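You operate a simulated robot arm through the tools that you are given. There is no shell and no other tool. Be economical: measure what you need, move in short steps, check, and stop when the job is done.

You are at the controls of a simulated robot arm. One attempt, no reset.

Task
Set the relief knob to 1.5 bar and pump until the vent puffs.
Fine: shut the bleed first; afterwards bleed the block to zero and leave the bleed open.

Only the result counts: the job must be done as asked and must still hold three seconds after the hand-in. Knocking over, shifting, dropping, spilling or breaking anything else fails it.

Robot
A 7-joint arm with a two-finger parallel gripper, fixed in place. Base frame: the origin is at the foot of the arm, x ahead of it, y to its left, z up; the work surface is at about z = 0.004. Units: m, degrees, N and s.
With the tool pointing down near the work surface it reaches from about 0.24 to 0.62 m from the base axis. Its first joint turns from -66.0 to 66.0 degrees. Payload 2.6 kg.
Tool frame: the origin (TCP) lies between the finger pads and is the grasp point; the fingertips stand 0.03 m ahead of it; z points along the fingers, y is the line along which they close. Largest opening 0.094 m; finger width 0.028, thickness 0.01; the body of the gripper, 0.05 by 0.096 m, starts 0.055 m behind the TCP.
Orientation is that of the tool frame in the base frame, as [roll, pitch, yaw] about the fixed x, y, z axes, in that order (R = Rz(yaw) Ry(pitch) Rx(roll)). With the fingers straight down and closing along the base's y, the tool's x points along the base's -x, its y along +y and its z along -z.

Tools
- The arm moves only by the tool jog_arm. Its argument "commands" is a list of rows, each an object of numbers (a shift or turn left out is 0, a gripper value left out holds the last): "dx", "dy", "dz": the shift along the tool's x, y, z in m; "wx", "wy", "wz": the turn, a rotation vector about the tool's x, y, z in degrees. In form: [{"dx": .., "dy": .., "dz": .., "wx": .., "wy": .., "wz": ..}, ...]. A call has 1 to 8 rows; each row is the pose to reach, as a shift and turn from the pose commanded when the call began, along the tool's axes at that moment. "gripper" is the gripper command, from -1 (shut) to 1 (fully open), values between in proportion, set as the call begins (left out, the last holds). Rows are played at 5 a second. More than 0.05 m and 8.6 degrees between two rows, or a gripper value outside its range, and nothing of the call is played. Where a pose cannot be reached the arm comes as near as it can. A force on the tool above 60 N (or 10 N above the force at the start of the call, whichever is more), or a blocked arm, ends the call early, and 0.2 s more pass. The fingers move at their own pace (about 0.072 m/s each) and stop on an object; they squeeze with about 24 N. The grip force told is the motor's: it shows also when the fingers shut on nothing. Time passes only in rows, and 0.2 s behind the last, so rows that repeat a pose let the fingers close. The reply holds the time, the measured pose of the TCP, the force on the tool along the base axes, the opening and the grip force, in the units named above and with some noise, with the torque about the TCP (base axes, N m) and any sound that the robot's microphone picked up.
- Cameras (640 x 400 px; columns grow to the right, rows downward): "scene" is fixed at [0.0399, 0.4485, 0.5654]; the picture's right is [-0.60, -0.80, 0.00], its down [-0.48, 0.36, -0.80] and it looks along [0.64, -0.48, -0.60] (base axes); focal length 302 px, centre (320, 200). "wrist" rides on the gripper at [0.076, 0.014, -0.102] in the tool frame; the picture's right is [-0.18, 0.98, 0.00], its down [-0.75, -0.14, -0.64] and it looks along [-0.63, -0.12, 0.77] (tool axes); focal length 243 px, centre (320, 200). There is no depth. A picture from a camera that has moved, and an enlarged one, comes with that camera's place and axes in the base frame and with its lens. The place of the scene camera against the robot may be out by one fixed shift of up to 0.018 m in any direction.
- camera(camera): a new picture of that camera. No time passes.
- inspect(camera, box): a new picture of the part [left, top, right, bottom] of that camera's present view, enlarged. No time passes.
- close_job(): hands the job in; it is judged then, once.

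Work in short steps. Places have to be worked out from the pictures, the camera data and where the tool is seen: move nearer, look again, correct. Check each grasp and each placing, and mend what went wrong. You have 120 turns and 68 pictures in all, those below and enlarged ones among them. Open the gripper and draw the arm clear of the work before you hand the job in, unless the task says otherwise; then end with one line.

The tools are called after ">>>" by a JSON object that holds its "method" and its "body". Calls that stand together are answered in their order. jog_arm: Moves the arm, as the interface text tells. Its arguments: {"type":"object","properties":{"commands":{"type":"array","items":{"type":"object","properties":{"dx":{"type":"number"},"dy":{"type":"number"},"dz":{"type":"number"},"wx":{"type":"number"},"wy":{"type":"number"},"wz":{"type":"number"}}}},"gripper":{"type":"number"}},"required":["commands"]} The other tools are called the same way: camera (camera) takes a picture; inspect (camera, box) takes an enlarged picture of a part of a camera's view; close_job () hands the job in.

At the start:

```text
t: 0.0
position: [0.2883, 0.2168, 0.3848]
tcp_rot: [180.0, -0.1, -179.9]
ft_force: [0.5, 0.2, -0.4]
ft_torque: [0.02, 0.01, -0.02]
width: 0.094
grasp_force: 0.0
```

scene: 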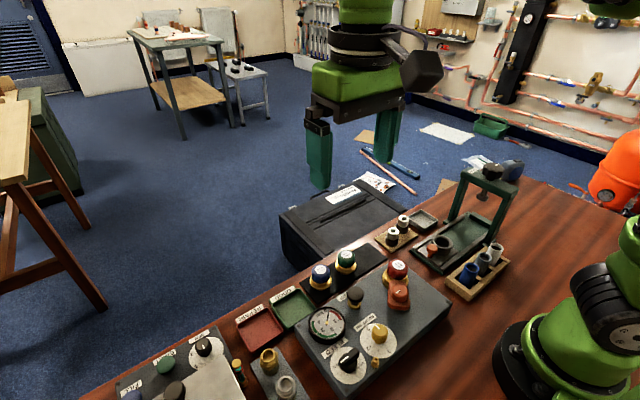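
wrist: 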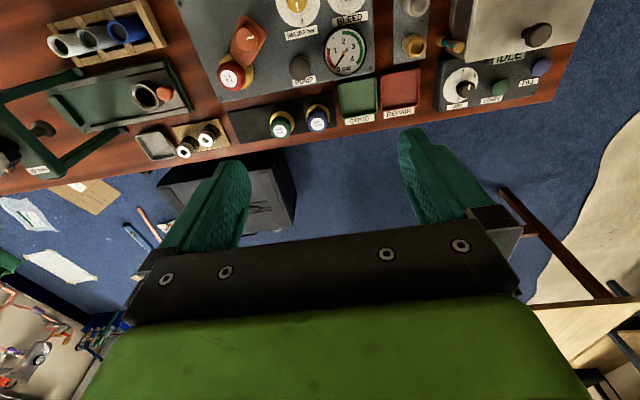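

I'll look closely at the block with knobs, gauge and pump in both views.

>>> {"method": "inspect", "body": {"camera": "scene", "box": [280, 240, 460, 390]}}

>>> {"method": "inspect", "body": {"camera": "wrist", "box": [180, 0, 440, 140]}}

```text
2.67 times, centred on (370, 315) of scene
camera zoom: at [0.0399, 0.4485, 0.5654], right [-0.6, -0.8, 0.0], down [-0.48, 0.36, -0.8], along [0.64, -0.48, -0.6], focal length 805 px, centre (187, -107)
```

zoom: 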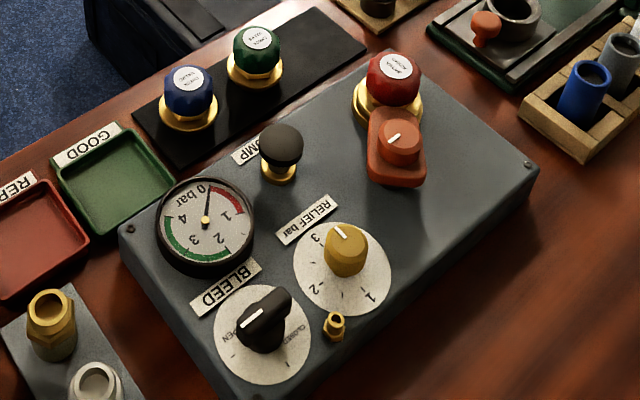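

```text
2.46 times, centred on (310, 70) of wrist
camera zoom: at [0.2139, 0.2304, 0.4864], right [0.18, 0.98, 0.0], down [0.75, -0.14, 0.64], along [0.63, -0.12, -0.77], focal length 597 px, centre (345, 520)
```

zoom: 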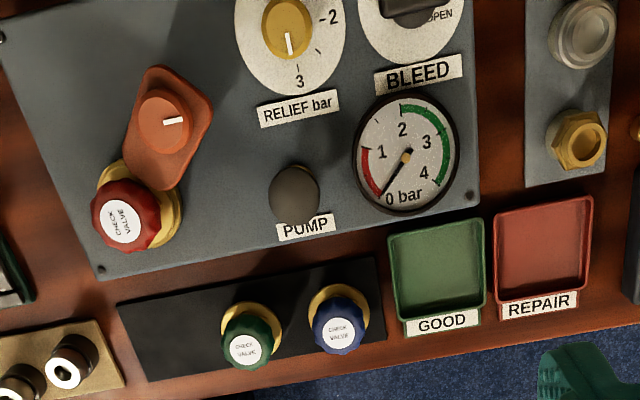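

Labels are readable; I'll zoom closer on the relief dial, the bleed dial and the gauge.

>>> {"method": "inspect", "body": {"camera": "scene", "box": [324, 310, 404, 390]}}

>>> {"method": "inspect", "body": {"camera": "wrist", "box": [260, 0, 400, 85]}}

```text
5.00 times, centred on (364, 350) of scene
camera zoom: at [0.0399, 0.4485, 0.5654], right [-0.6, -0.8, 0.0], down [-0.48, 0.36, -0.8], along [0.64, -0.48, -0.6], focal length 1509 px, centre (100, -550)
```

zoom: 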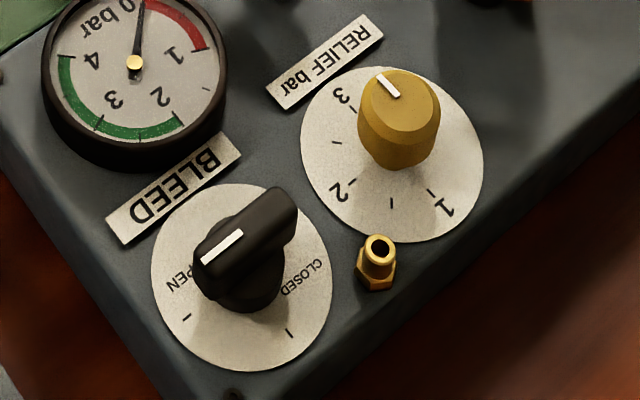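

```text
4.57 times, centred on (330, 42) of wrist
camera zoom: at [0.2139, 0.2304, 0.4864], right [0.18, 0.98, 0.0], down [0.75, -0.14, 0.64], along [0.63, -0.12, -0.77], focal length 1109 px, centre (274, 920)
```

zoom: 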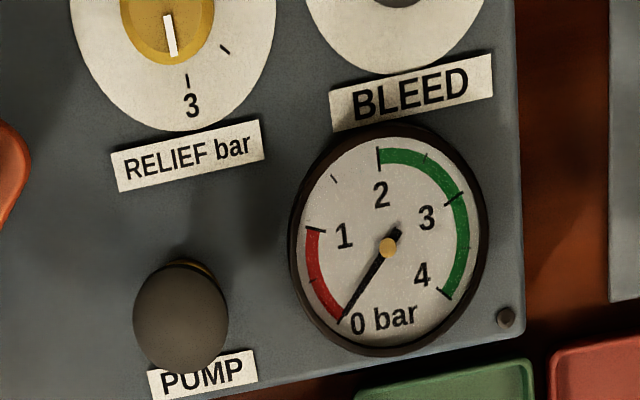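

Bleed is now at OPEN (pointer roughly +y) and CLOSED lies toward -x; relief is at 3, with 1.5 about 135° CCW. I turn the tool clockwise, which puts the camera on the +y side, and lower it for a nearer view.

>>> {"method": "jog_arm", "body": {"commands": [{"dx": 0.006, "dy": 0.008, "dz": 0.012, "wz": 8.5}, {"dx": 0.012, "dy": 0.016, "dz": 0.024, "wz": 17}, {"dx": 0.018, "dy": 0.024, "dz": 0.036, "wz": 25.5}, {"dx": 0.024, "dy": 0.032, "dz": 0.048, "wz": 34}, {"dx": 0.03, "dy": 0.04, "dz": 0.06, "wz": 42.5}, {"dx": 0.036, "dy": 0.048, "dz": 0.072, "wz": 51}, {"dx": 0.042, "dy": 0.056, "dz": 0.084, "wz": 59.5}, {"dx": 0.048, "dy": 0.064, "dz": 0.1, "wz": 68}]}}

>>> {"method": "camera", "body": {"camera": "wrist"}}

```text
t: 1.8
position: [0.2415, 0.2827, 0.2843]
tcp_rot: [179.9, 0.1, 111.9]
ft_force: [0.0, 0.8, 0.5]
ft_torque: [-0.03, 0.0, 0.02]
width: 0.0939
grasp_force: 0.0
```

```text
61 pictures are left
camera wrist: at [0.227, 0.3567, 0.3864], right [0.98, 0.2, 0.0], down [0.15, -0.75, 0.64], along [0.13, -0.63, -0.77], focal length 243 px, centre (320, 200)
```

wrist: 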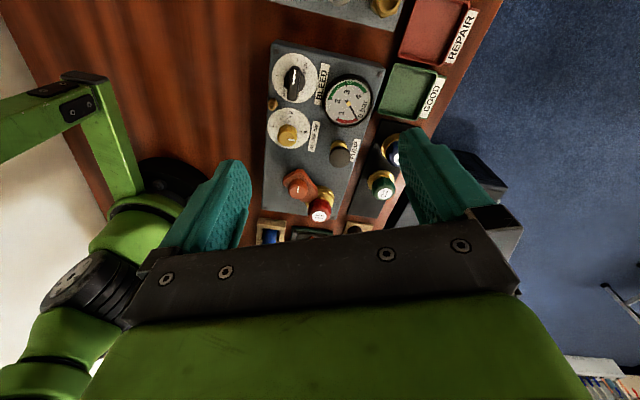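

I zoom in on the dials from this nearer view to measure places and angles.

>>> {"method": "inspect", "body": {"camera": "wrist", "box": [250, 40, 390, 128]}}

>>> {"method": "inspect", "body": {"camera": "wrist", "box": [250, 100, 390, 188]}}

```text
4.55 times, centred on (320, 84) of wrist
camera zoom: at [0.227, 0.3567, 0.3864], right [0.98, 0.2, 0.0], down [0.15, -0.75, 0.64], along [0.13, -0.63, -0.77], focal length 1103 px, centre (320, 727)
```

zoom: 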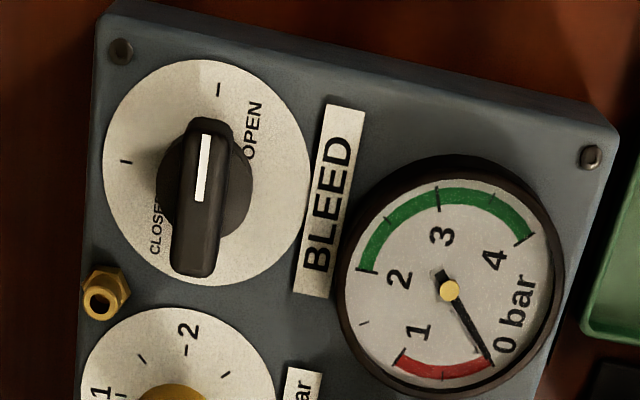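

```text
4.55 times, centred on (320, 144) of wrist
camera zoom: at [0.227, 0.3567, 0.3864], right [0.98, 0.2, 0.0], down [0.15, -0.75, 0.64], along [0.13, -0.63, -0.77], focal length 1103 px, centre (320, 454)
```

zoom: 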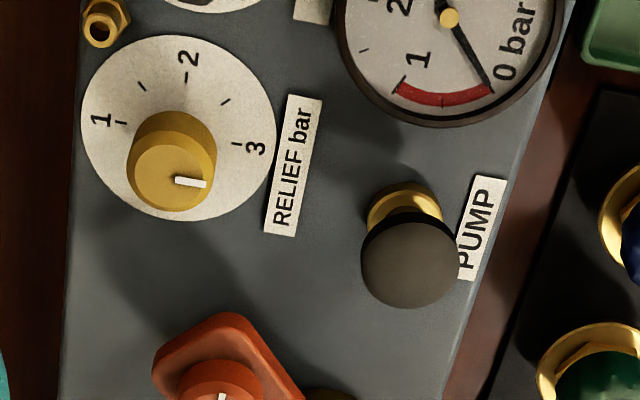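

The gauge face comes out at about z 0.05, and the bleed handle is at about (0.2115, 0.27) with its bar pointing at ~94°. I move above it with the fingers squared to the bar (yaw ~94) and part-opened.

>>> {"method": "jog_arm", "body": {"commands": [{"dy": -0.011, "dz": 0.03, "wz": 6}, {"dy": -0.022, "dz": 0.06, "wz": 12}, {"dx": -0.001, "dy": -0.0327, "dz": 0.09, "wz": 18}, {"dx": -0.001, "dy": -0.0327, "dz": 0.13, "wz": 18}, {"dx": -0.001, "dy": -0.0327, "dz": 0.13, "wz": 18}], "gripper": -0.15}}

>>> {"method": "camera", "body": {"camera": "wrist"}}

>>> {"method": "inspect", "body": {"camera": "scene", "box": [280, 240, 440, 390]}}

```text
t: 3.0
position: [0.21, 0.2684, 0.1541]
tcp_rot: [180.0, 0.0, 93.9]
ft_force: [0.4, 0.0, -0.8]
ft_torque: [0.01, 0.02, -0.03]
width: 0.0402
grasp_force: 0.1
```

```text
58 pictures are left
camera wrist: at [0.2207, 0.344, 0.2564], right [0.99, -0.12, 0.0], down [-0.09, -0.76, 0.64], along [-0.07, -0.64, -0.77], focal length 243 px, centre (320, 200)
```

wrist: 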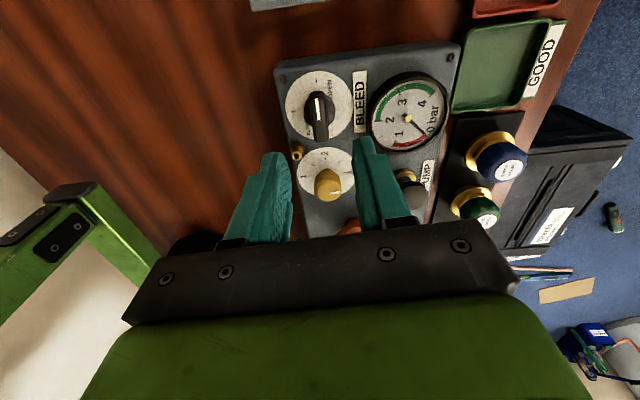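

```text
2.67 times, centred on (360, 315) of scene
camera zoom: at [0.0399, 0.4485, 0.5654], right [-0.6, -0.8, 0.0], down [-0.48, 0.36, -0.8], along [0.64, -0.48, -0.6], focal length 805 px, centre (213, -107)
```

zoom: 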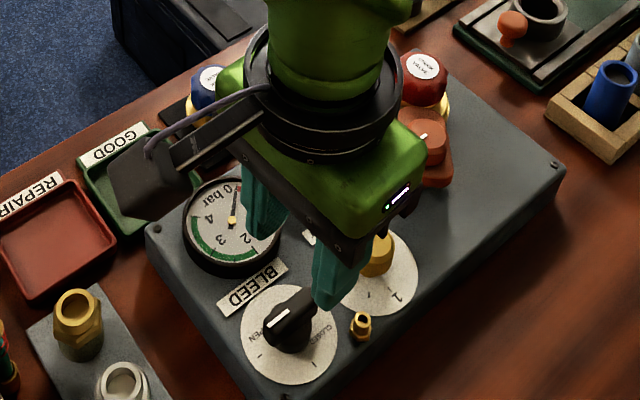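

Handle centre refined to about (0.212, 0.2715). I descend until the tips are just above the handle and check.

>>> {"method": "jog_arm", "body": {"commands": [{"dx": 0.0029, "dy": 0.0024, "dz": 0.02}, {"dx": 0.0029, "dy": 0.0024, "dz": 0.04}, {"dx": 0.0029, "dy": 0.0024, "dz": 0.05}, {"dx": 0.0029, "dy": 0.0024, "dz": 0.05}]}}

>>> {"method": "inspect", "body": {"camera": "wrist", "box": [220, 60, 480, 240]}}

>>> {"method": "inspect", "body": {"camera": "scene", "box": [320, 290, 420, 390]}}

```text
t: 4.0
position: [0.2134, 0.2715, 0.1058]
tcp_rot: [179.9, 0.0, 94.0]
ft_force: [0.4, -1.0, 0.0]
ft_torque: [-0.02, -0.03, 0.04]
width: 0.04
grasp_force: 0.0
```

```text
2.22 times, centred on (350, 150) of wrist
camera zoom: at [0.2236, 0.3472, 0.2067], right [0.99, -0.12, 0.0], down [-0.09, -0.76, 0.64], along [-0.07, -0.64, -0.77], focal length 539 px, centre (253, 311)
```

zoom: 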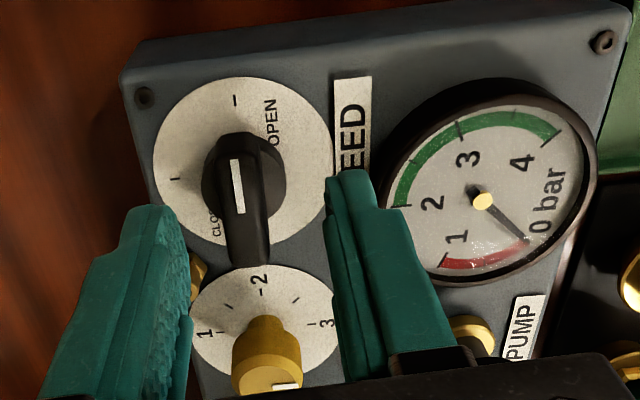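

```text
4.00 times, centred on (370, 340) of scene
camera zoom: at [0.0399, 0.4485, 0.5654], right [-0.6, -0.8, 0.0], down [-0.48, 0.36, -0.8], along [0.64, -0.48, -0.6], focal length 1208 px, centre (120, -360)
```

zoom: 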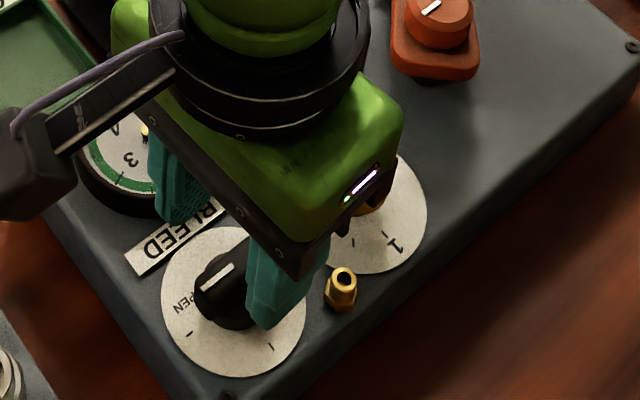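

The handle sits between the fingers at about (0.2123, 0.2727). I descend to grasp depth, watching the force, and then close.

>>> {"method": "jog_arm", "body": {"commands": [{"dx": 0.0015, "dy": -0.001, "dz": 0.008}, {"dx": 0.0015, "dy": -0.001, "dz": 0.016}, {"dx": 0.0015, "dy": -0.001, "dz": 0.024}]}}

>>> {"method": "inspect", "body": {"camera": "wrist", "box": [220, 60, 480, 240]}}

```text
t: 4.8
position: [0.2118, 0.2724, 0.0815]
tcp_rot: [179.9, 0.0, 94.0]
ft_force: [0.0, 0.2, 0.7]
ft_torque: [-0.03, -0.02, 0.01]
width: 0.0401
grasp_force: 0.1
```

```text
2.22 times, centred on (350, 150) of wrist
camera zoom: at [0.2222, 0.3483, 0.1828], right [0.99, -0.12, 0.0], down [-0.09, -0.76, 0.64], along [-0.07, -0.64, -0.77], focal length 539 px, centre (253, 311)
```

zoom: 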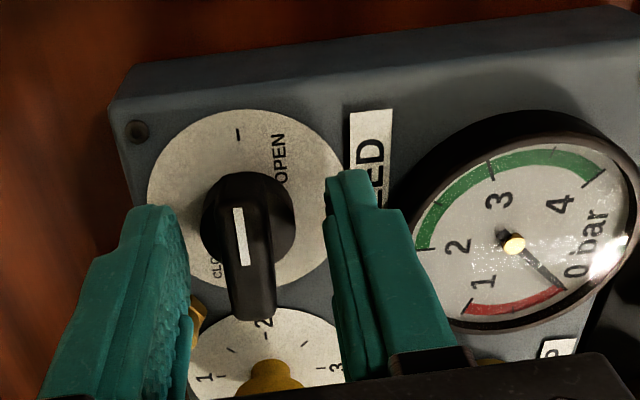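

The handle is centred between the fingers. Closing.

>>> {"method": "jog_arm", "body": {"commands": [{"dz": 0.0}, {"dz": 0.0}, {"dz": 0.0}], "gripper": -1}}

```text
t: 5.6
position: [0.2118, 0.2719, 0.0798]
tcp_rot: [-179.7, 0.1, 94.0]
ft_force: [-20.3, -2.4, 5.6]
ft_torque: [0.1, 0.52, -0.08]
width: 0.0265
grasp_force: 45.0
```

The fingers closed on the round skirt at 26.5 mm rather than on the bar. I open slightly, raise 9 mm and close again on the bar.

>>> {"method": "jog_arm", "body": {"commands": [{"dz": 0.0}, {"dz": 0.0}, {"dz": -0.005}, {"dz": -0.009}, {"dz": -0.009}], "gripper": -0.2}}

>>> {"method": "jog_arm", "body": {"commands": [{"dz": 0.0}, {"dz": 0.0}, {"dz": 0.0}], "gripper": -1}}

```text
t: 6.8
position: [0.2131, 0.2738, 0.09]
tcp_rot: [-179.9, -0.1, 94.0]
ft_force: [0.8, 0.1, 0.1]
ft_torque: [-0.02, 0.01, -0.01]
width: 0.0374
grasp_force: 0.0
```

```text
t: 7.6
position: [0.2105, 0.2727, 0.09]
tcp_rot: [-179.7, 0.2, 93.9]
ft_force: [-19.7, -4.8, 9.9]
ft_torque: [-0.38, 0.25, -0.04]
width: 0.0127
grasp_force: 45.4
```

The bar is gripped (12.7 mm), but the side load shows it lies ~2 mm further to -x. I re-centre and turn CCW about 25° first.

>>> {"method": "jog_arm", "body": {"commands": [{"dy": -0.002}, {"dy": -0.002, "wz": -8}, {"dy": -0.002, "wz": -16}, {"dy": -0.002, "wz": -24}]}}

>>> {"method": "inspect", "body": {"camera": "scene", "box": [320, 290, 420, 390]}}

```text
t: 8.6
position: [0.2098, 0.2721, 0.089]
tcp_rot: [-179.9, 0.0, 118.0]
ft_force: [-18.5, -3.7, 7.8]
ft_torque: [-0.74, -0.08, -0.01]
width: 0.0126
grasp_force: 44.8
```

```text
4.00 times, centred on (370, 340) of scene
camera zoom: at [0.0399, 0.4484, 0.5654], right [-0.6, -0.8, 0.0], down [-0.48, 0.36, -0.8], along [0.64, -0.48, -0.6], focal length 1208 px, centre (120, -360)
```

zoom: 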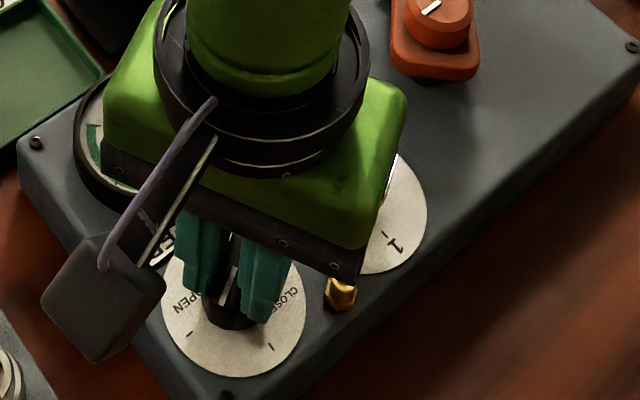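

It is turning well with the grip held. I continue CCW with a 1.5 mm correction toward -x.

>>> {"method": "jog_arm", "body": {"commands": [{"dy": -0.0015, "wz": -8.5}, {"dy": -0.0015, "wz": -17}, {"dy": -0.0015, "wz": -25.5}, {"dy": -0.0015, "wz": -34}, {"dy": -0.0015, "wz": -42.5}, {"dy": -0.0015, "wz": -51}, {"dy": -0.0015, "wz": -59}, {"dy": -0.0015, "wz": -66}]}}

>>> {"method": "inspect", "body": {"camera": "scene", "box": [320, 290, 420, 390]}}

```text
t: 10.4
position: [0.2077, 0.2697, 0.0903]
tcp_rot: [-179.9, -0.3, -176.5]
ft_force: [-13.8, -15.3, 15.2]
ft_torque: [0.06, 0.92, -1.48]
width: 0.0144
grasp_force: 44.6
```

```text
4.00 times, centred on (370, 340) of scene
camera zoom: at [0.0399, 0.4484, 0.5655], right [-0.6, -0.8, 0.0], down [-0.48, 0.36, -0.8], along [0.64, -0.48, -0.6], focal length 1208 px, centre (120, -360)
```

zoom: 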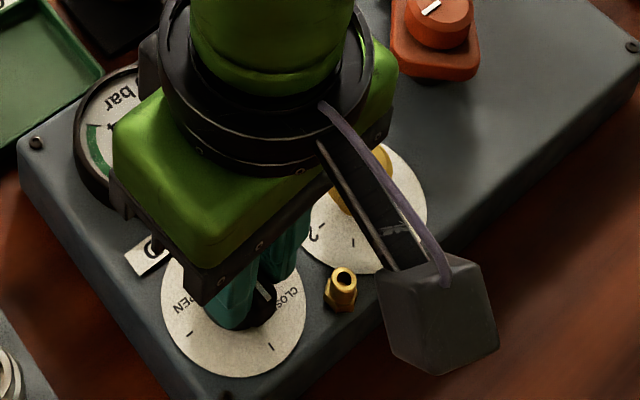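

Torque has risen, so it is likely at the closed stop. I open, lift clear and look.

>>> {"method": "jog_arm", "body": {"commands": [{"dz": 0.0}, {"dz": 0.0}, {"dz": -0.03}, {"dz": -0.07}, {"dz": -0.1}], "gripper": -0.15}}

>>> {"method": "inspect", "body": {"camera": "scene", "box": [320, 290, 420, 390]}}

>>> {"method": "camera", "body": {"camera": "wrist"}}

```text
t: 11.6
position: [0.2094, 0.2712, 0.1901]
tcp_rot: [179.9, 0.0, -176.0]
ft_force: [-1.0, 0.0, -0.2]
ft_torque: [0.02, 0.0, -0.01]
width: 0.0398
grasp_force: 0.0
```

```text
4.00 times, centred on (370, 340) of scene
camera zoom: at [0.0399, 0.4485, 0.5654], right [-0.6, -0.8, 0.0], down [-0.48, 0.36, -0.8], along [0.64, -0.48, -0.6], focal length 1208 px, centre (120, -360)
```

zoom: 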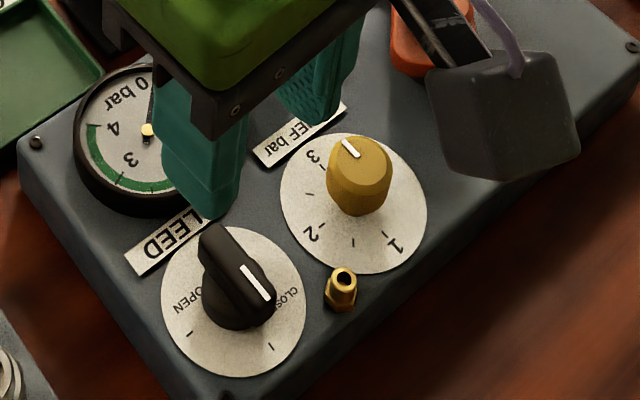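

```text
50 pictures are left
camera wrist: at [0.1335, 0.2798, 0.2915], right [0.12, 0.99, 0.0], down [0.76, -0.09, 0.64], along [0.64, -0.07, -0.77], focal length 243 px, centre (320, 200)
```

wrist: 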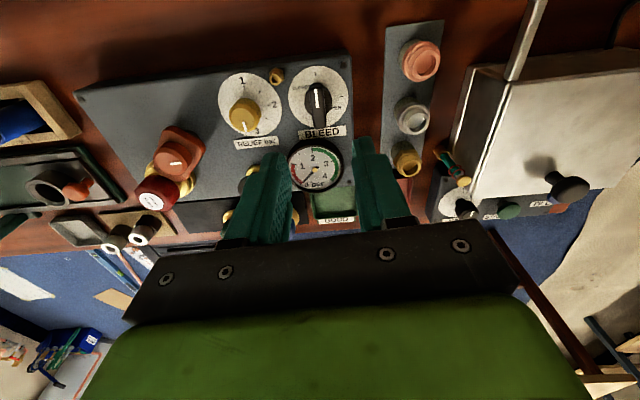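

>>> {"method": "inspect", "body": {"camera": "wrist", "box": [200, 55, 370, 165]}}

```text
3.64 times, centred on (285, 110) of wrist
camera zoom: at [0.1335, 0.2798, 0.2915], right [0.12, 0.99, 0.0], down [0.76, -0.09, 0.64], along [0.64, -0.07, -0.77], focal length 882 px, centre (447, 527)
```

zoom: 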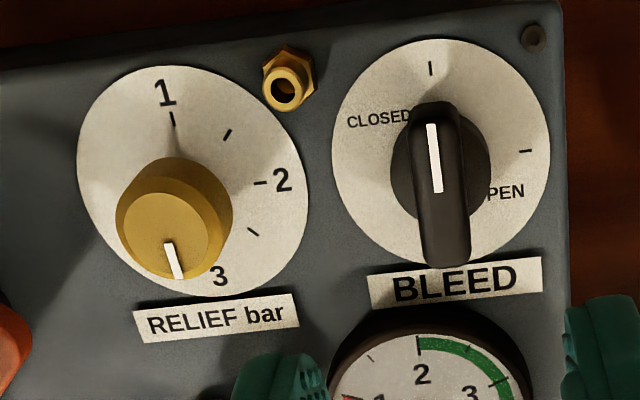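

The bleed is closed. For the relief dial I get centre ~(0.2105, 0.2007), 45° per 0.5 bar, pointer at 3 (+x), and 1.5 at 135° CCW from there. I move above it while winding the wrist CW, so that one grip can cover the turn.

>>> {"method": "jog_arm", "body": {"commands": [{"dx": 0.0005, "dy": -0.009, "wz": 8.5}, {"dx": 0.001, "dy": -0.018, "wz": 17}, {"dx": 0.0016, "dy": -0.027, "wz": 25.5}, {"dx": 0.0022, "dy": -0.036, "wz": 34}, {"dx": 0.0028, "dy": -0.045, "wz": 42.5}, {"dx": 0.0033, "dy": -0.054, "wz": 51}, {"dx": 0.0038, "dy": -0.063, "wz": 59.5}, {"dx": 0.0043, "dy": -0.0706, "wz": 68}]}}

>>> {"method": "jog_arm", "body": {"commands": [{"dz": 0.02, "wz": 8}, {"dz": 0.04, "wz": 16}, {"dz": 0.06, "wz": 20}, {"dz": 0.075, "wz": 20}, {"dz": 0.075, "wz": 20}], "gripper": -0.05}}

>>> {"method": "inspect", "body": {"camera": "wrist", "box": [220, 40, 480, 220]}}

```text
t: 13.4
position: [0.2098, 0.2009, 0.1895]
tcp_rot: [-180.0, 0.0, 115.8]
ft_force: [0.0, -0.7, 0.4]
ft_torque: [-0.04, 0.05, 0.0]
width: 0.0401
grasp_force: 0.0
```

```text
t: 14.6
position: [0.2081, 0.2008, 0.1152]
tcp_rot: [179.9, 0.0, 95.8]
ft_force: [-0.6, 0.2, -0.2]
ft_torque: [-0.01, 0.0, 0.01]
width: 0.0446
grasp_force: 0.0
```

```text
2.22 times, centred on (350, 130) of wrist
camera zoom: at [0.2168, 0.2775, 0.2166], right [1.0, -0.08, 0.0], down [-0.06, -0.76, 0.64], along [-0.05, -0.64, -0.77], focal length 539 px, centre (253, 356)
```

zoom: 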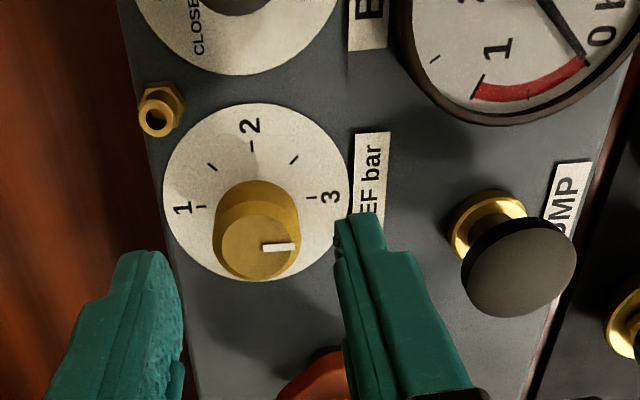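

Relief knob centre refined to (0.211, 0.2004), top at about z 0.075. I centre over it and descend to grip height.

>>> {"method": "jog_arm", "body": {"commands": [{"dx": -0.0006, "dy": 0.0026, "dz": 0.0}, {"dx": -0.0006, "dy": 0.0026, "dz": 0.01}, {"dx": -0.0006, "dy": 0.0026, "dz": 0.02}, {"dx": -0.0006, "dy": 0.0026, "dz": 0.028}]}}

>>> {"method": "jog_arm", "body": {"commands": [{"dz": 0.0}, {"dz": 0.0}, {"dz": 0.0}], "gripper": -1}}

```text
t: 15.6
position: [0.2114, 0.1994, 0.0872]
tcp_rot: [-180.0, 0.1, 95.9]
ft_force: [0.6, -0.1, 0.8]
ft_torque: [0.03, 0.02, 0.0]
width: 0.0444
grasp_force: 0.0
```

```text
t: 16.4
position: [0.2114, 0.2009, 0.0854]
tcp_rot: [-179.8, 0.1, 96.1]
ft_force: [-17.8, -0.8, 1.8]
ft_torque: [-0.16, -0.05, 0.02]
width: 0.0264
grasp_force: 45.1
```

It is gripped at 26.4 mm, with the same side load toward -x. I test a small -x shift to see whether the load eases.

>>> {"method": "jog_arm", "body": {"commands": [{"dy": -0.001}, {"dy": -0.0015}, {"dy": -0.0015}]}}

```text
t: 17.2
position: [0.2098, 0.2004, 0.0855]
tcp_rot: [180.0, 0.1, 95.9]
ft_force: [-10.2, 5.9, -23.7]
ft_torque: [-0.36, -0.3, -0.01]
width: 0.0263
grasp_force: 44.6
```

The load eased. Now I turn CCW 68° as the first half.

>>> {"method": "jog_arm", "body": {"commands": [{"wz": -8.5}, {"wz": -17}, {"wz": -25.5}, {"wz": -34}, {"wz": -42.5}, {"wz": -51}, {"wz": -59.5}, {"wz": -68}]}}

>>> {"method": "inspect", "body": {"camera": "scene", "box": [330, 280, 430, 380]}}

```text
t: 19.0
position: [0.209, 0.1998, 0.0861]
tcp_rot: [-179.9, 0.0, 164.1]
ft_force: [-6.1, -0.3, -21.3]
ft_torque: [-0.01, -0.3, 0.03]
width: 0.0267
grasp_force: 44.7
```

```text
4.00 times, centred on (380, 330) of scene
camera zoom: at [0.04, 0.4485, 0.5654], right [-0.6, -0.8, 0.0], down [-0.48, 0.36, -0.8], along [0.64, -0.48, -0.6], focal length 1208 px, centre (80, -320)
```

zoom: 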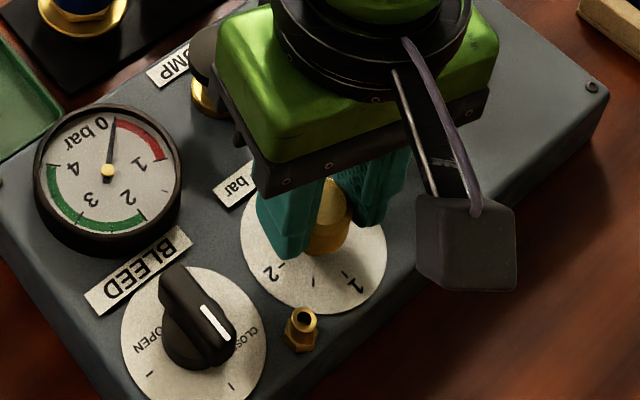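

Turning without resistance. I continue with the remaining 67°.

>>> {"method": "jog_arm", "body": {"commands": [{"wz": -8.5}, {"wz": -17}, {"wz": -25.5}, {"wz": -34}, {"wz": -42.5}, {"wz": -51}, {"wz": -59.5}, {"wz": -67}]}}

>>> {"method": "jog_arm", "body": {"commands": [{"dz": 0.0}, {"dz": 0.0}, {"dz": -0.03}, {"dz": -0.06}, {"dz": -0.1}], "gripper": 0.0}}

>>> {"method": "inspect", "body": {"camera": "scene", "box": [330, 280, 430, 380]}}

>>> {"method": "camera", "body": {"camera": "wrist"}}

```text
t: 20.8
position: [0.2106, 0.1997, 0.0868]
tcp_rot: [180.0, -0.1, -129.0]
ft_force: [-5.5, -6.5, -12.0]
ft_torque: [-0.22, 0.19, -0.01]
width: 0.0265
grasp_force: 45.0
```

```text
t: 22.0
position: [0.2102, 0.2007, 0.1879]
tcp_rot: [-180.0, 0.0, -128.9]
ft_force: [-0.5, 0.0, -0.3]
ft_torque: [0.0, 0.02, -0.02]
width: 0.0468
grasp_force: 0.0
```

```text
4.00 times, centred on (380, 330) of scene
camera zoom: at [0.04, 0.4485, 0.5654], right [-0.6, -0.8, 0.0], down [-0.48, 0.36, -0.8], along [0.64, -0.48, -0.6], focal length 1208 px, centre (80, -320)
```

zoom: 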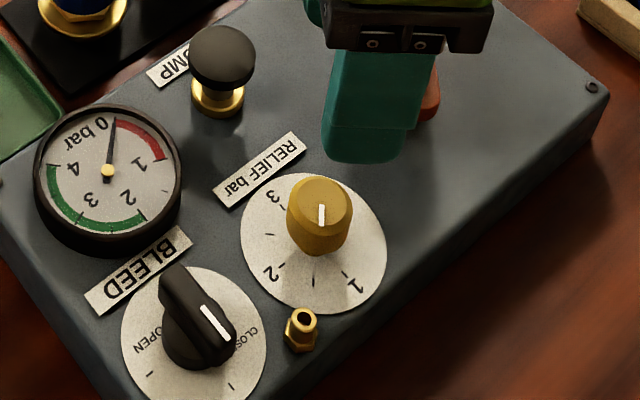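

```text
45 pictures are left
camera wrist: at [0.1527, 0.1494, 0.2892], right [-0.65, 0.76, 0.0], down [0.58, 0.5, 0.64], along [0.49, 0.42, -0.77], focal length 243 px, centre (320, 200)
```

wrist: 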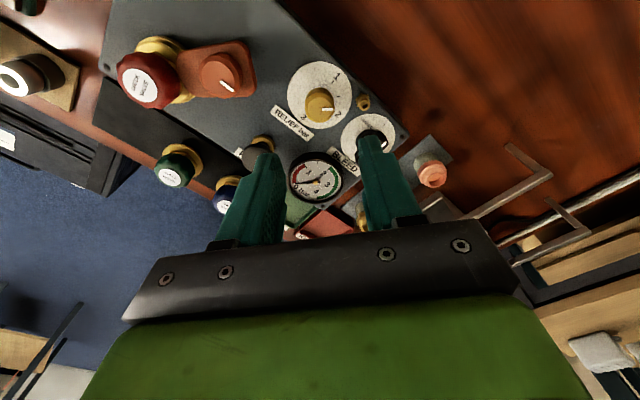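

The pointer appears to aim at the 1.5 tick; I zoom in to measure the angle.

>>> {"method": "inspect", "body": {"camera": "wrist", "box": [275, 55, 375, 135]}}

```text
5.00 times, centred on (325, 95) of wrist
camera zoom: at [0.1527, 0.1494, 0.2892], right [-0.65, 0.76, 0.0], down [0.58, 0.5, 0.64], along [0.49, 0.42, -0.77], focal length 1213 px, centre (295, 725)
```

zoom: 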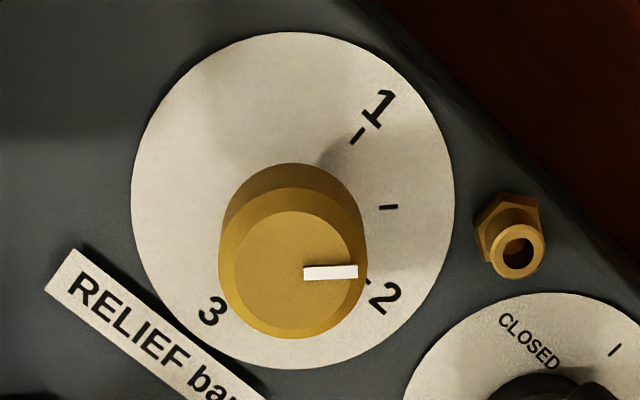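

The pointer sits parallel with the 1.5 tick (within ~2°). The pump button is at about (0.291, 0.1865), top ~0.075; I close the fingers and move over it, turning to yaw 180.

>>> {"method": "jog_arm", "body": {"commands": [{"dx": -0.0066, "dy": -0.012, "wz": 8.5}, {"dx": -0.0133, "dy": -0.024, "wz": 17}, {"dx": -0.02, "dy": -0.036, "wz": 25.5}, {"dx": -0.0266, "dy": -0.048, "wz": 34}, {"dx": -0.0333, "dy": -0.06, "wz": 42.5}, {"dx": -0.0399, "dy": -0.0718, "dz": 0.02, "wz": 51}, {"dx": -0.0399, "dy": -0.0718, "dz": 0.05, "wz": 51}, {"dx": -0.0399, "dy": -0.0718, "dz": 0.06, "wz": 51}], "gripper": -1}}

>>> {"method": "camera", "body": {"camera": "wrist"}}

>>> {"method": "inspect", "body": {"camera": "scene", "box": [310, 250, 430, 350]}}

```text
t: 23.8
position: [0.2909, 0.1855, 0.1275]
tcp_rot: [-180.0, 0.0, 180.0]
ft_force: [-0.1, 0.6, -1.0]
ft_torque: [0.01, -0.02, 0.01]
width: 0.0
grasp_force: 24.0
```

```text
43 pictures are left
camera wrist: at [0.2163, 0.2, 0.2288], right [0.19, 0.98, 0.0], down [0.75, -0.14, 0.64], along [0.63, -0.12, -0.77], focal length 243 px, centre (320, 200)
```

wrist: 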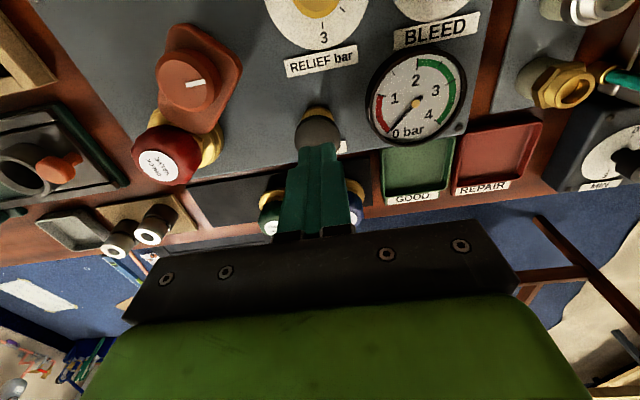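

```text
4.00 times, centred on (370, 300) of scene
camera zoom: at [0.0399, 0.4485, 0.5654], right [-0.6, -0.8, 0.0], down [-0.48, 0.36, -0.8], along [0.64, -0.48, -0.6], focal length 1208 px, centre (120, -200)
```

zoom: 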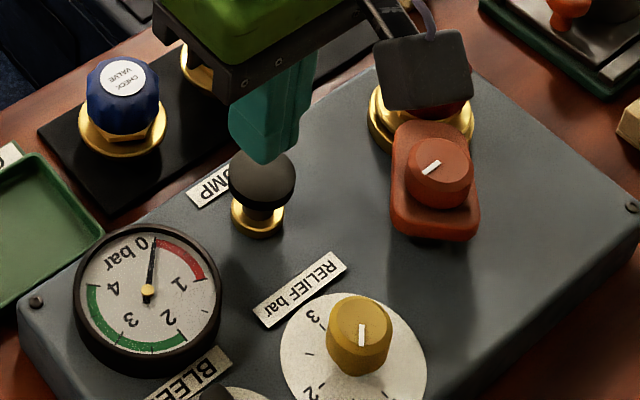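

The closed fingertips are over the pump knob. I press down progressively.

>>> {"method": "jog_arm", "body": {"commands": [{"dz": 0.008}, {"dz": 0.015}, {"dz": 0.02}, {"dz": 0.025}, {"dz": 0.03}, {"dz": 0.034}]}}

>>> {"method": "camera", "body": {"camera": "wrist"}}

```text
t: 25.2
position: [0.2914, 0.1866, 0.0926]
tcp_rot: [-180.0, -0.1, 179.9]
ft_force: [-3.0, -1.9, 12.3]
ft_torque: [-0.04, 0.15, 0.06]
width: 0.0
grasp_force: 24.3
```

```text
41 pictures are left
camera wrist: at [0.2165, 0.2, 0.195], right [0.19, 0.98, 0.0], down [0.75, -0.14, 0.64], along [0.63, -0.12, -0.77], focal length 243 px, centre (320, 200)
```

wrist: 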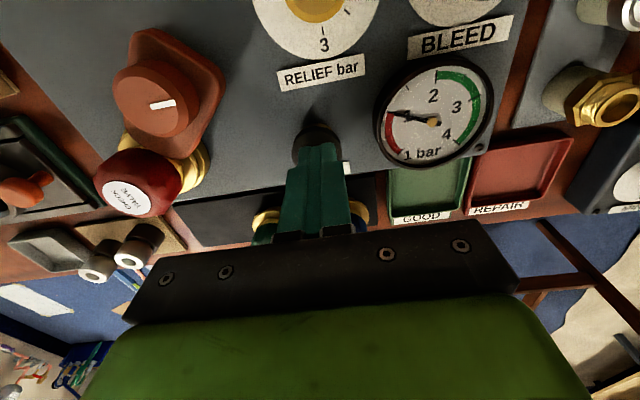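

The pump works: the gauge shows ~1 bar after one stroke. I release and stroke again, listening for the vent.

>>> {"method": "jog_arm", "body": {"commands": [{"dz": -0.01}, {"dz": -0.022}, {"dz": -0.022}, {"dz": -0.012}, {"dz": -0.005}, {"dz": 0.0}, {"dz": 0.002}]}}

>>> {"method": "inspect", "body": {"camera": "wrist", "box": [250, 40, 510, 200]}}

```text
t: 26.8
position: [0.2928, 0.1868, 0.0917]
tcp_rot: [180.0, 0.1, 179.9]
ft_force: [-10.6, -7.0, 32.1]
ft_torque: [-0.23, 0.33, -0.03]
width: 0.0
grasp_force: 23.4
```

```text
2.46 times, centred on (380, 120) of wrist
camera zoom: at [0.2166, 0.1998, 0.1933], right [0.19, 0.98, 0.0], down [0.75, -0.14, 0.64], along [0.63, -0.12, -0.77], focal length 597 px, centre (172, 397)
```

zoom: 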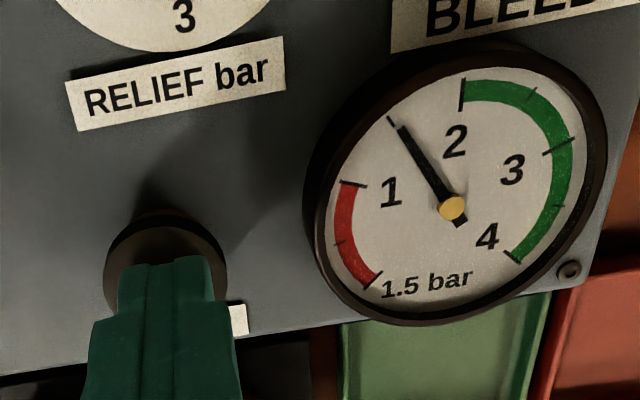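

The gauge is at 1.5 bar but no sound yet. One more stroke should lift the relief.

>>> {"method": "jog_arm", "body": {"commands": [{"dz": -0.012}, {"dz": -0.024}, {"dz": -0.024}, {"dz": -0.014}, {"dz": -0.006}, {"dz": 0.0}, {"dz": 0.0}]}}

>>> {"method": "inspect", "body": {"camera": "wrist", "box": [250, 40, 510, 200]}}

```text
t: 28.4
position: [0.2907, 0.1859, 0.0907]
tcp_rot: [179.9, 0.2, 179.8]
ft_force: [-8.3, -6.6, 33.0]
ft_torque: [-0.2, 0.3, 0.01]
width: 0.0
grasp_force: 23.6
```

```text
2.46 times, centred on (380, 120) of wrist
camera zoom: at [0.216, 0.1996, 0.1931], right [0.19, 0.98, 0.0], down [0.75, -0.14, 0.64], along [0.63, -0.12, -0.77], focal length 597 px, centre (172, 397)
```

zoom: 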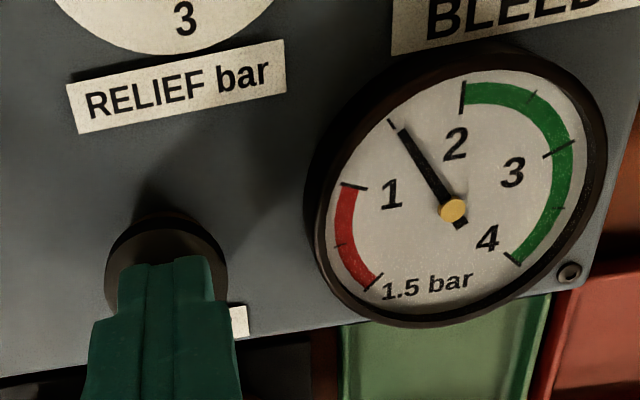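

The gauge is still at 1.5 and no sound is reported. I make a fuller, slower stroke and look at the vent right after.

>>> {"method": "jog_arm", "body": {"commands": [{"dz": -0.015}, {"dz": -0.03}, {"dz": -0.03}, {"dz": -0.03}, {"dz": -0.02}, {"dz": -0.01}, {"dz": 0.0}]}}

>>> {"method": "inspect", "body": {"camera": "scene", "box": [310, 270, 430, 370]}}

```text
t: 30.0
position: [0.2918, 0.1855, 0.0909]
tcp_rot: [179.9, 0.1, 179.8]
ft_force: [-10.1, -8.4, 32.3]
ft_torque: [-0.22, 0.33, 0.04]
width: 0.0
grasp_force: 23.8
```

```text
4.00 times, centred on (370, 320) of scene
camera zoom: at [0.0398, 0.4484, 0.5655], right [-0.6, -0.8, 0.0], down [-0.48, 0.36, -0.8], along [0.64, -0.48, -0.6], focal length 1208 px, centre (120, -280)
```

zoom: 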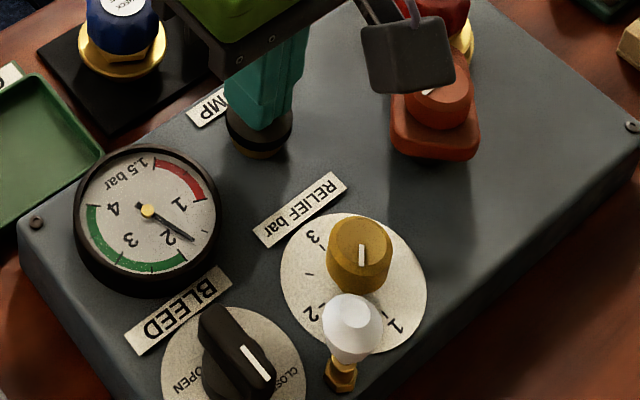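

A white puff stands at the vent with the gauge at 1.5 bar. I release the pump, rise, and move above the bleed handle at (0.2105, 0.271).

>>> {"method": "jog_arm", "body": {"commands": [{"dz": -0.03}, {"dz": -0.06}, {"dz": -0.08}, {"dx": 0.02, "dy": 0.02, "dz": -0.08}, {"dx": 0.04, "dy": 0.04, "dz": -0.08}, {"dx": 0.06, "dy": 0.06, "dz": -0.08}, {"dx": 0.0805, "dy": 0.085, "dz": -0.08}]}}

>>> {"method": "jog_arm", "body": {"commands": [{"dz": 0.01}, {"dz": 0.03}, {"dz": 0.05}, {"dz": 0.05}], "gripper": -0.2}}

>>> {"method": "inspect", "body": {"camera": "wrist", "box": [190, 0, 450, 180]}}

>>> {"method": "inspect", "body": {"camera": "scene", "box": [310, 270, 430, 390]}}

```text
t: 31.6
position: [0.2105, 0.2724, 0.1708]
tcp_rot: [-179.9, 0.0, 179.9]
ft_force: [0.5, 0.8, -1.0]
ft_torque: [0.0, -0.03, -0.02]
width: 0.0
grasp_force: 24.1
```

```text
t: 32.6
position: [0.2103, 0.2711, 0.121]
tcp_rot: [-179.9, 0.0, 180.0]
ft_force: [0.3, -1.0, -0.2]
ft_torque: [0.07, -0.01, 0.02]
width: 0.0374
grasp_force: 0.0
```

```text
2.22 times, centred on (320, 90) of wrist
camera zoom: at [0.1356, 0.2844, 0.2221], right [0.18, 0.98, 0.0], down [0.75, -0.14, 0.64], along [0.63, -0.12, -0.77], focal length 539 px, centre (320, 444)
```

zoom: 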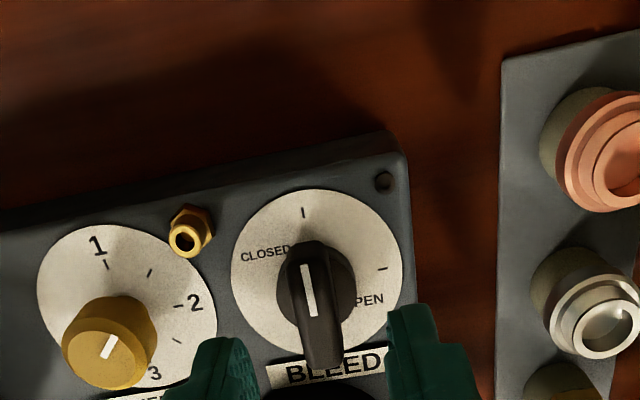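

```text
3.33 times, centred on (370, 330) of scene
camera zoom: at [0.0399, 0.4485, 0.5654], right [-0.6, -0.8, 0.0], down [-0.48, 0.36, -0.8], along [0.64, -0.48, -0.6], focal length 1006 px, centre (153, -233)
```

zoom: 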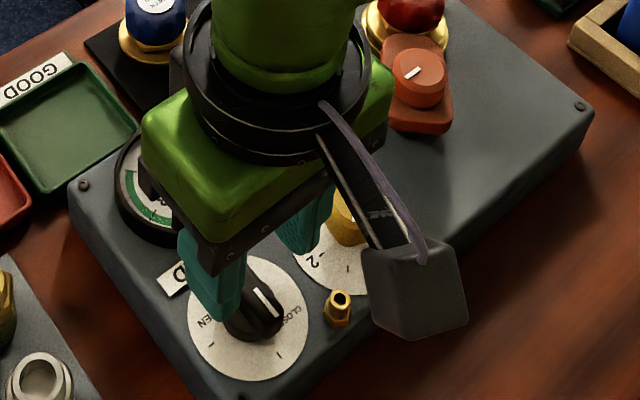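

The handle is between the fingers, bar along x. I descend to grip height and close.

>>> {"method": "jog_arm", "body": {"commands": [{"dx": 0.0013, "dy": -0.0006, "dz": 0.01}, {"dx": 0.0013, "dy": -0.0006, "dz": 0.02}, {"dx": 0.0013, "dy": -0.0006, "dz": 0.031}]}}

>>> {"method": "jog_arm", "body": {"commands": [{"dz": 0.0}, {"dz": 0.0}, {"dz": 0.0}], "gripper": -1}}

```text
t: 33.4
position: [0.21, 0.2707, 0.0896]
tcp_rot: [179.9, 0.0, -179.9]
ft_force: [-1.1, -0.2, 0.6]
ft_torque: [0.02, 0.06, -0.01]
width: 0.0378
grasp_force: 0.0
```

```text
t: 34.2
position: [0.2091, 0.2712, 0.0898]
tcp_rot: [-180.0, 0.0, 179.9]
ft_force: [-0.1, -6.9, -1.8]
ft_torque: [-0.07, -0.24, -0.02]
width: 0.0129
grasp_force: 45.1
```

Clean grip (12.9 mm, low load). I turn CW toward OPEN.

>>> {"method": "jog_arm", "body": {"commands": [{"wz": 8.5}, {"wz": 17}, {"wz": 25.5}, {"wz": 34}, {"wz": 42.5}, {"wz": 51}, {"wz": 59.5}, {"wz": 68}]}}

>>> {"method": "jog_arm", "body": {"commands": [{"wz": 8}, {"wz": 16}, {"wz": 23}]}}

```text
t: 36.0
position: [0.2103, 0.2707, 0.0895]
tcp_rot: [-180.0, 0.0, 111.9]
ft_force: [10.9, 4.4, -34.6]
ft_torque: [0.0, -0.27, 0.0]
width: 0.0126
grasp_force: 45.0
```

```text
t: 36.8
position: [0.2108, 0.2709, 0.09]
tcp_rot: [179.9, 0.0, 89.2]
ft_force: [13.5, 3.1, -28.5]
ft_torque: [0.21, 0.04, 1.31]
width: 0.0125
grasp_force: 44.6
```

It has reached the stop (torque rising). I open, lift clear and check the handle and gauge.

>>> {"method": "jog_arm", "body": {"commands": [{"dz": 0.0}, {"dz": 0.0}, {"dz": -0.03}, {"dz": -0.07}, {"dz": -0.11}, {"dz": -0.15}], "gripper": -0.15}}

>>> {"method": "camera", "body": {"camera": "wrist"}}

>>> {"method": "inspect", "body": {"camera": "scene", "box": [310, 270, 430, 390]}}

```text
t: 38.2
position: [0.2107, 0.2702, 0.2405]
tcp_rot: [-180.0, 0.0, 88.9]
ft_force: [-0.4, 0.4, 0.2]
ft_torque: [0.02, 0.01, 0.01]
width: 0.0397
grasp_force: 0.0
```

```text
35 pictures are left
camera wrist: at [0.2274, 0.3462, 0.3427], right [0.98, -0.2, 0.0], down [-0.15, -0.75, 0.64], along [-0.13, -0.63, -0.77], focal length 243 px, centre (320, 200)
```

wrist: 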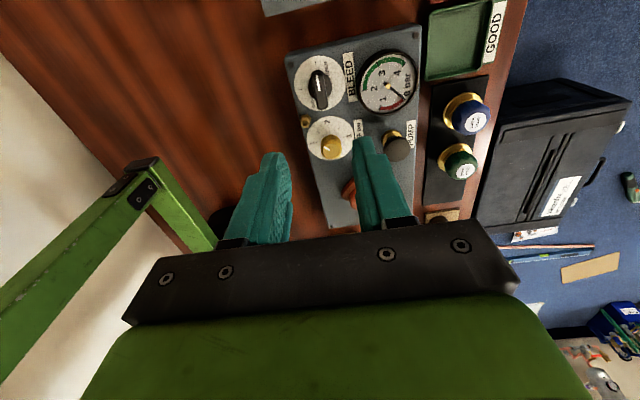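

```text
3.33 times, centred on (370, 330) of scene
camera zoom: at [0.0399, 0.4485, 0.5654], right [-0.6, -0.8, 0.0], down [-0.48, 0.36, -0.8], along [0.64, -0.48, -0.6], focal length 1006 px, centre (153, -233)
```

zoom: 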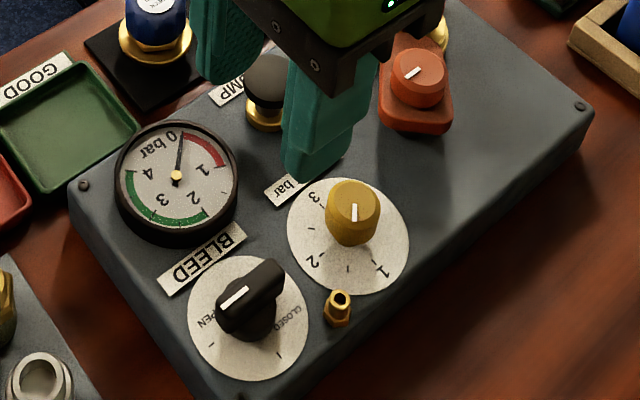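

The gauge reads 0 bar and the bleed is at OPEN. One zoom to verify handle and pointer.

>>> {"method": "inspect", "body": {"camera": "wrist", "box": [280, 40, 430, 165]}}

>>> {"method": "camera", "body": {"camera": "scene"}}

```text
3.20 times, centred on (355, 102) of wrist
camera zoom: at [0.2274, 0.3462, 0.3427], right [0.98, -0.2, 0.0], down [-0.15, -0.75, 0.64], along [-0.13, -0.63, -0.77], focal length 776 px, centre (208, 512)
```

zoom: 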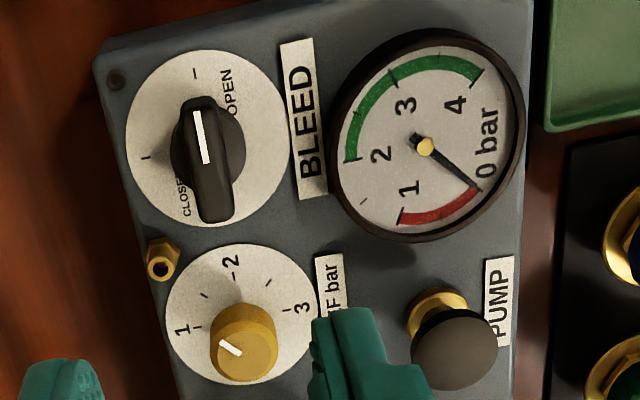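

```text
32 pictures are left
```

scene: 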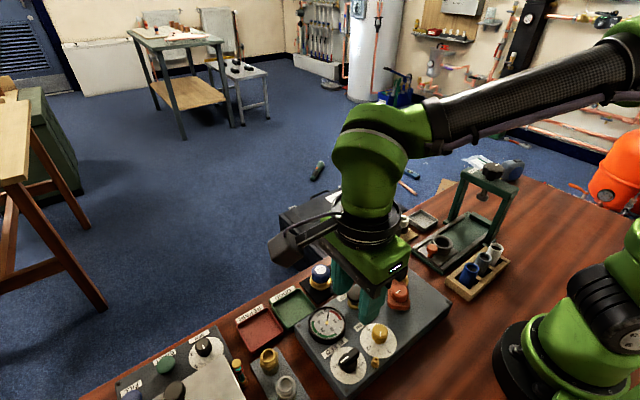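

All is as asked. I open the gripper fully, raise the arm further and hand in.

>>> {"method": "jog_arm", "body": {"commands": [{"dz": -0.03}, {"dz": -0.06}, {"dz": -0.09}, {"dz": -0.09}], "gripper": 1}}

>>> {"method": "close_job", "body": {}}

```text
t: 39.2
position: [0.2105, 0.2709, 0.3307]
tcp_rot: [180.0, -0.1, 89.0]
ft_force: [0.1, 0.0, 0.3]
ft_torque: [0.0, -0.01, -0.03]
width: 0.0939
grasp_force: 0.0
```

```text
The job is handed in.
```

I shut the bleed, set the relief knob to 1.5 bar and pumped until the vent puffed (seen on camera; the microphone picked up nothing), then bled the block to 0 bar and left the bleed open.
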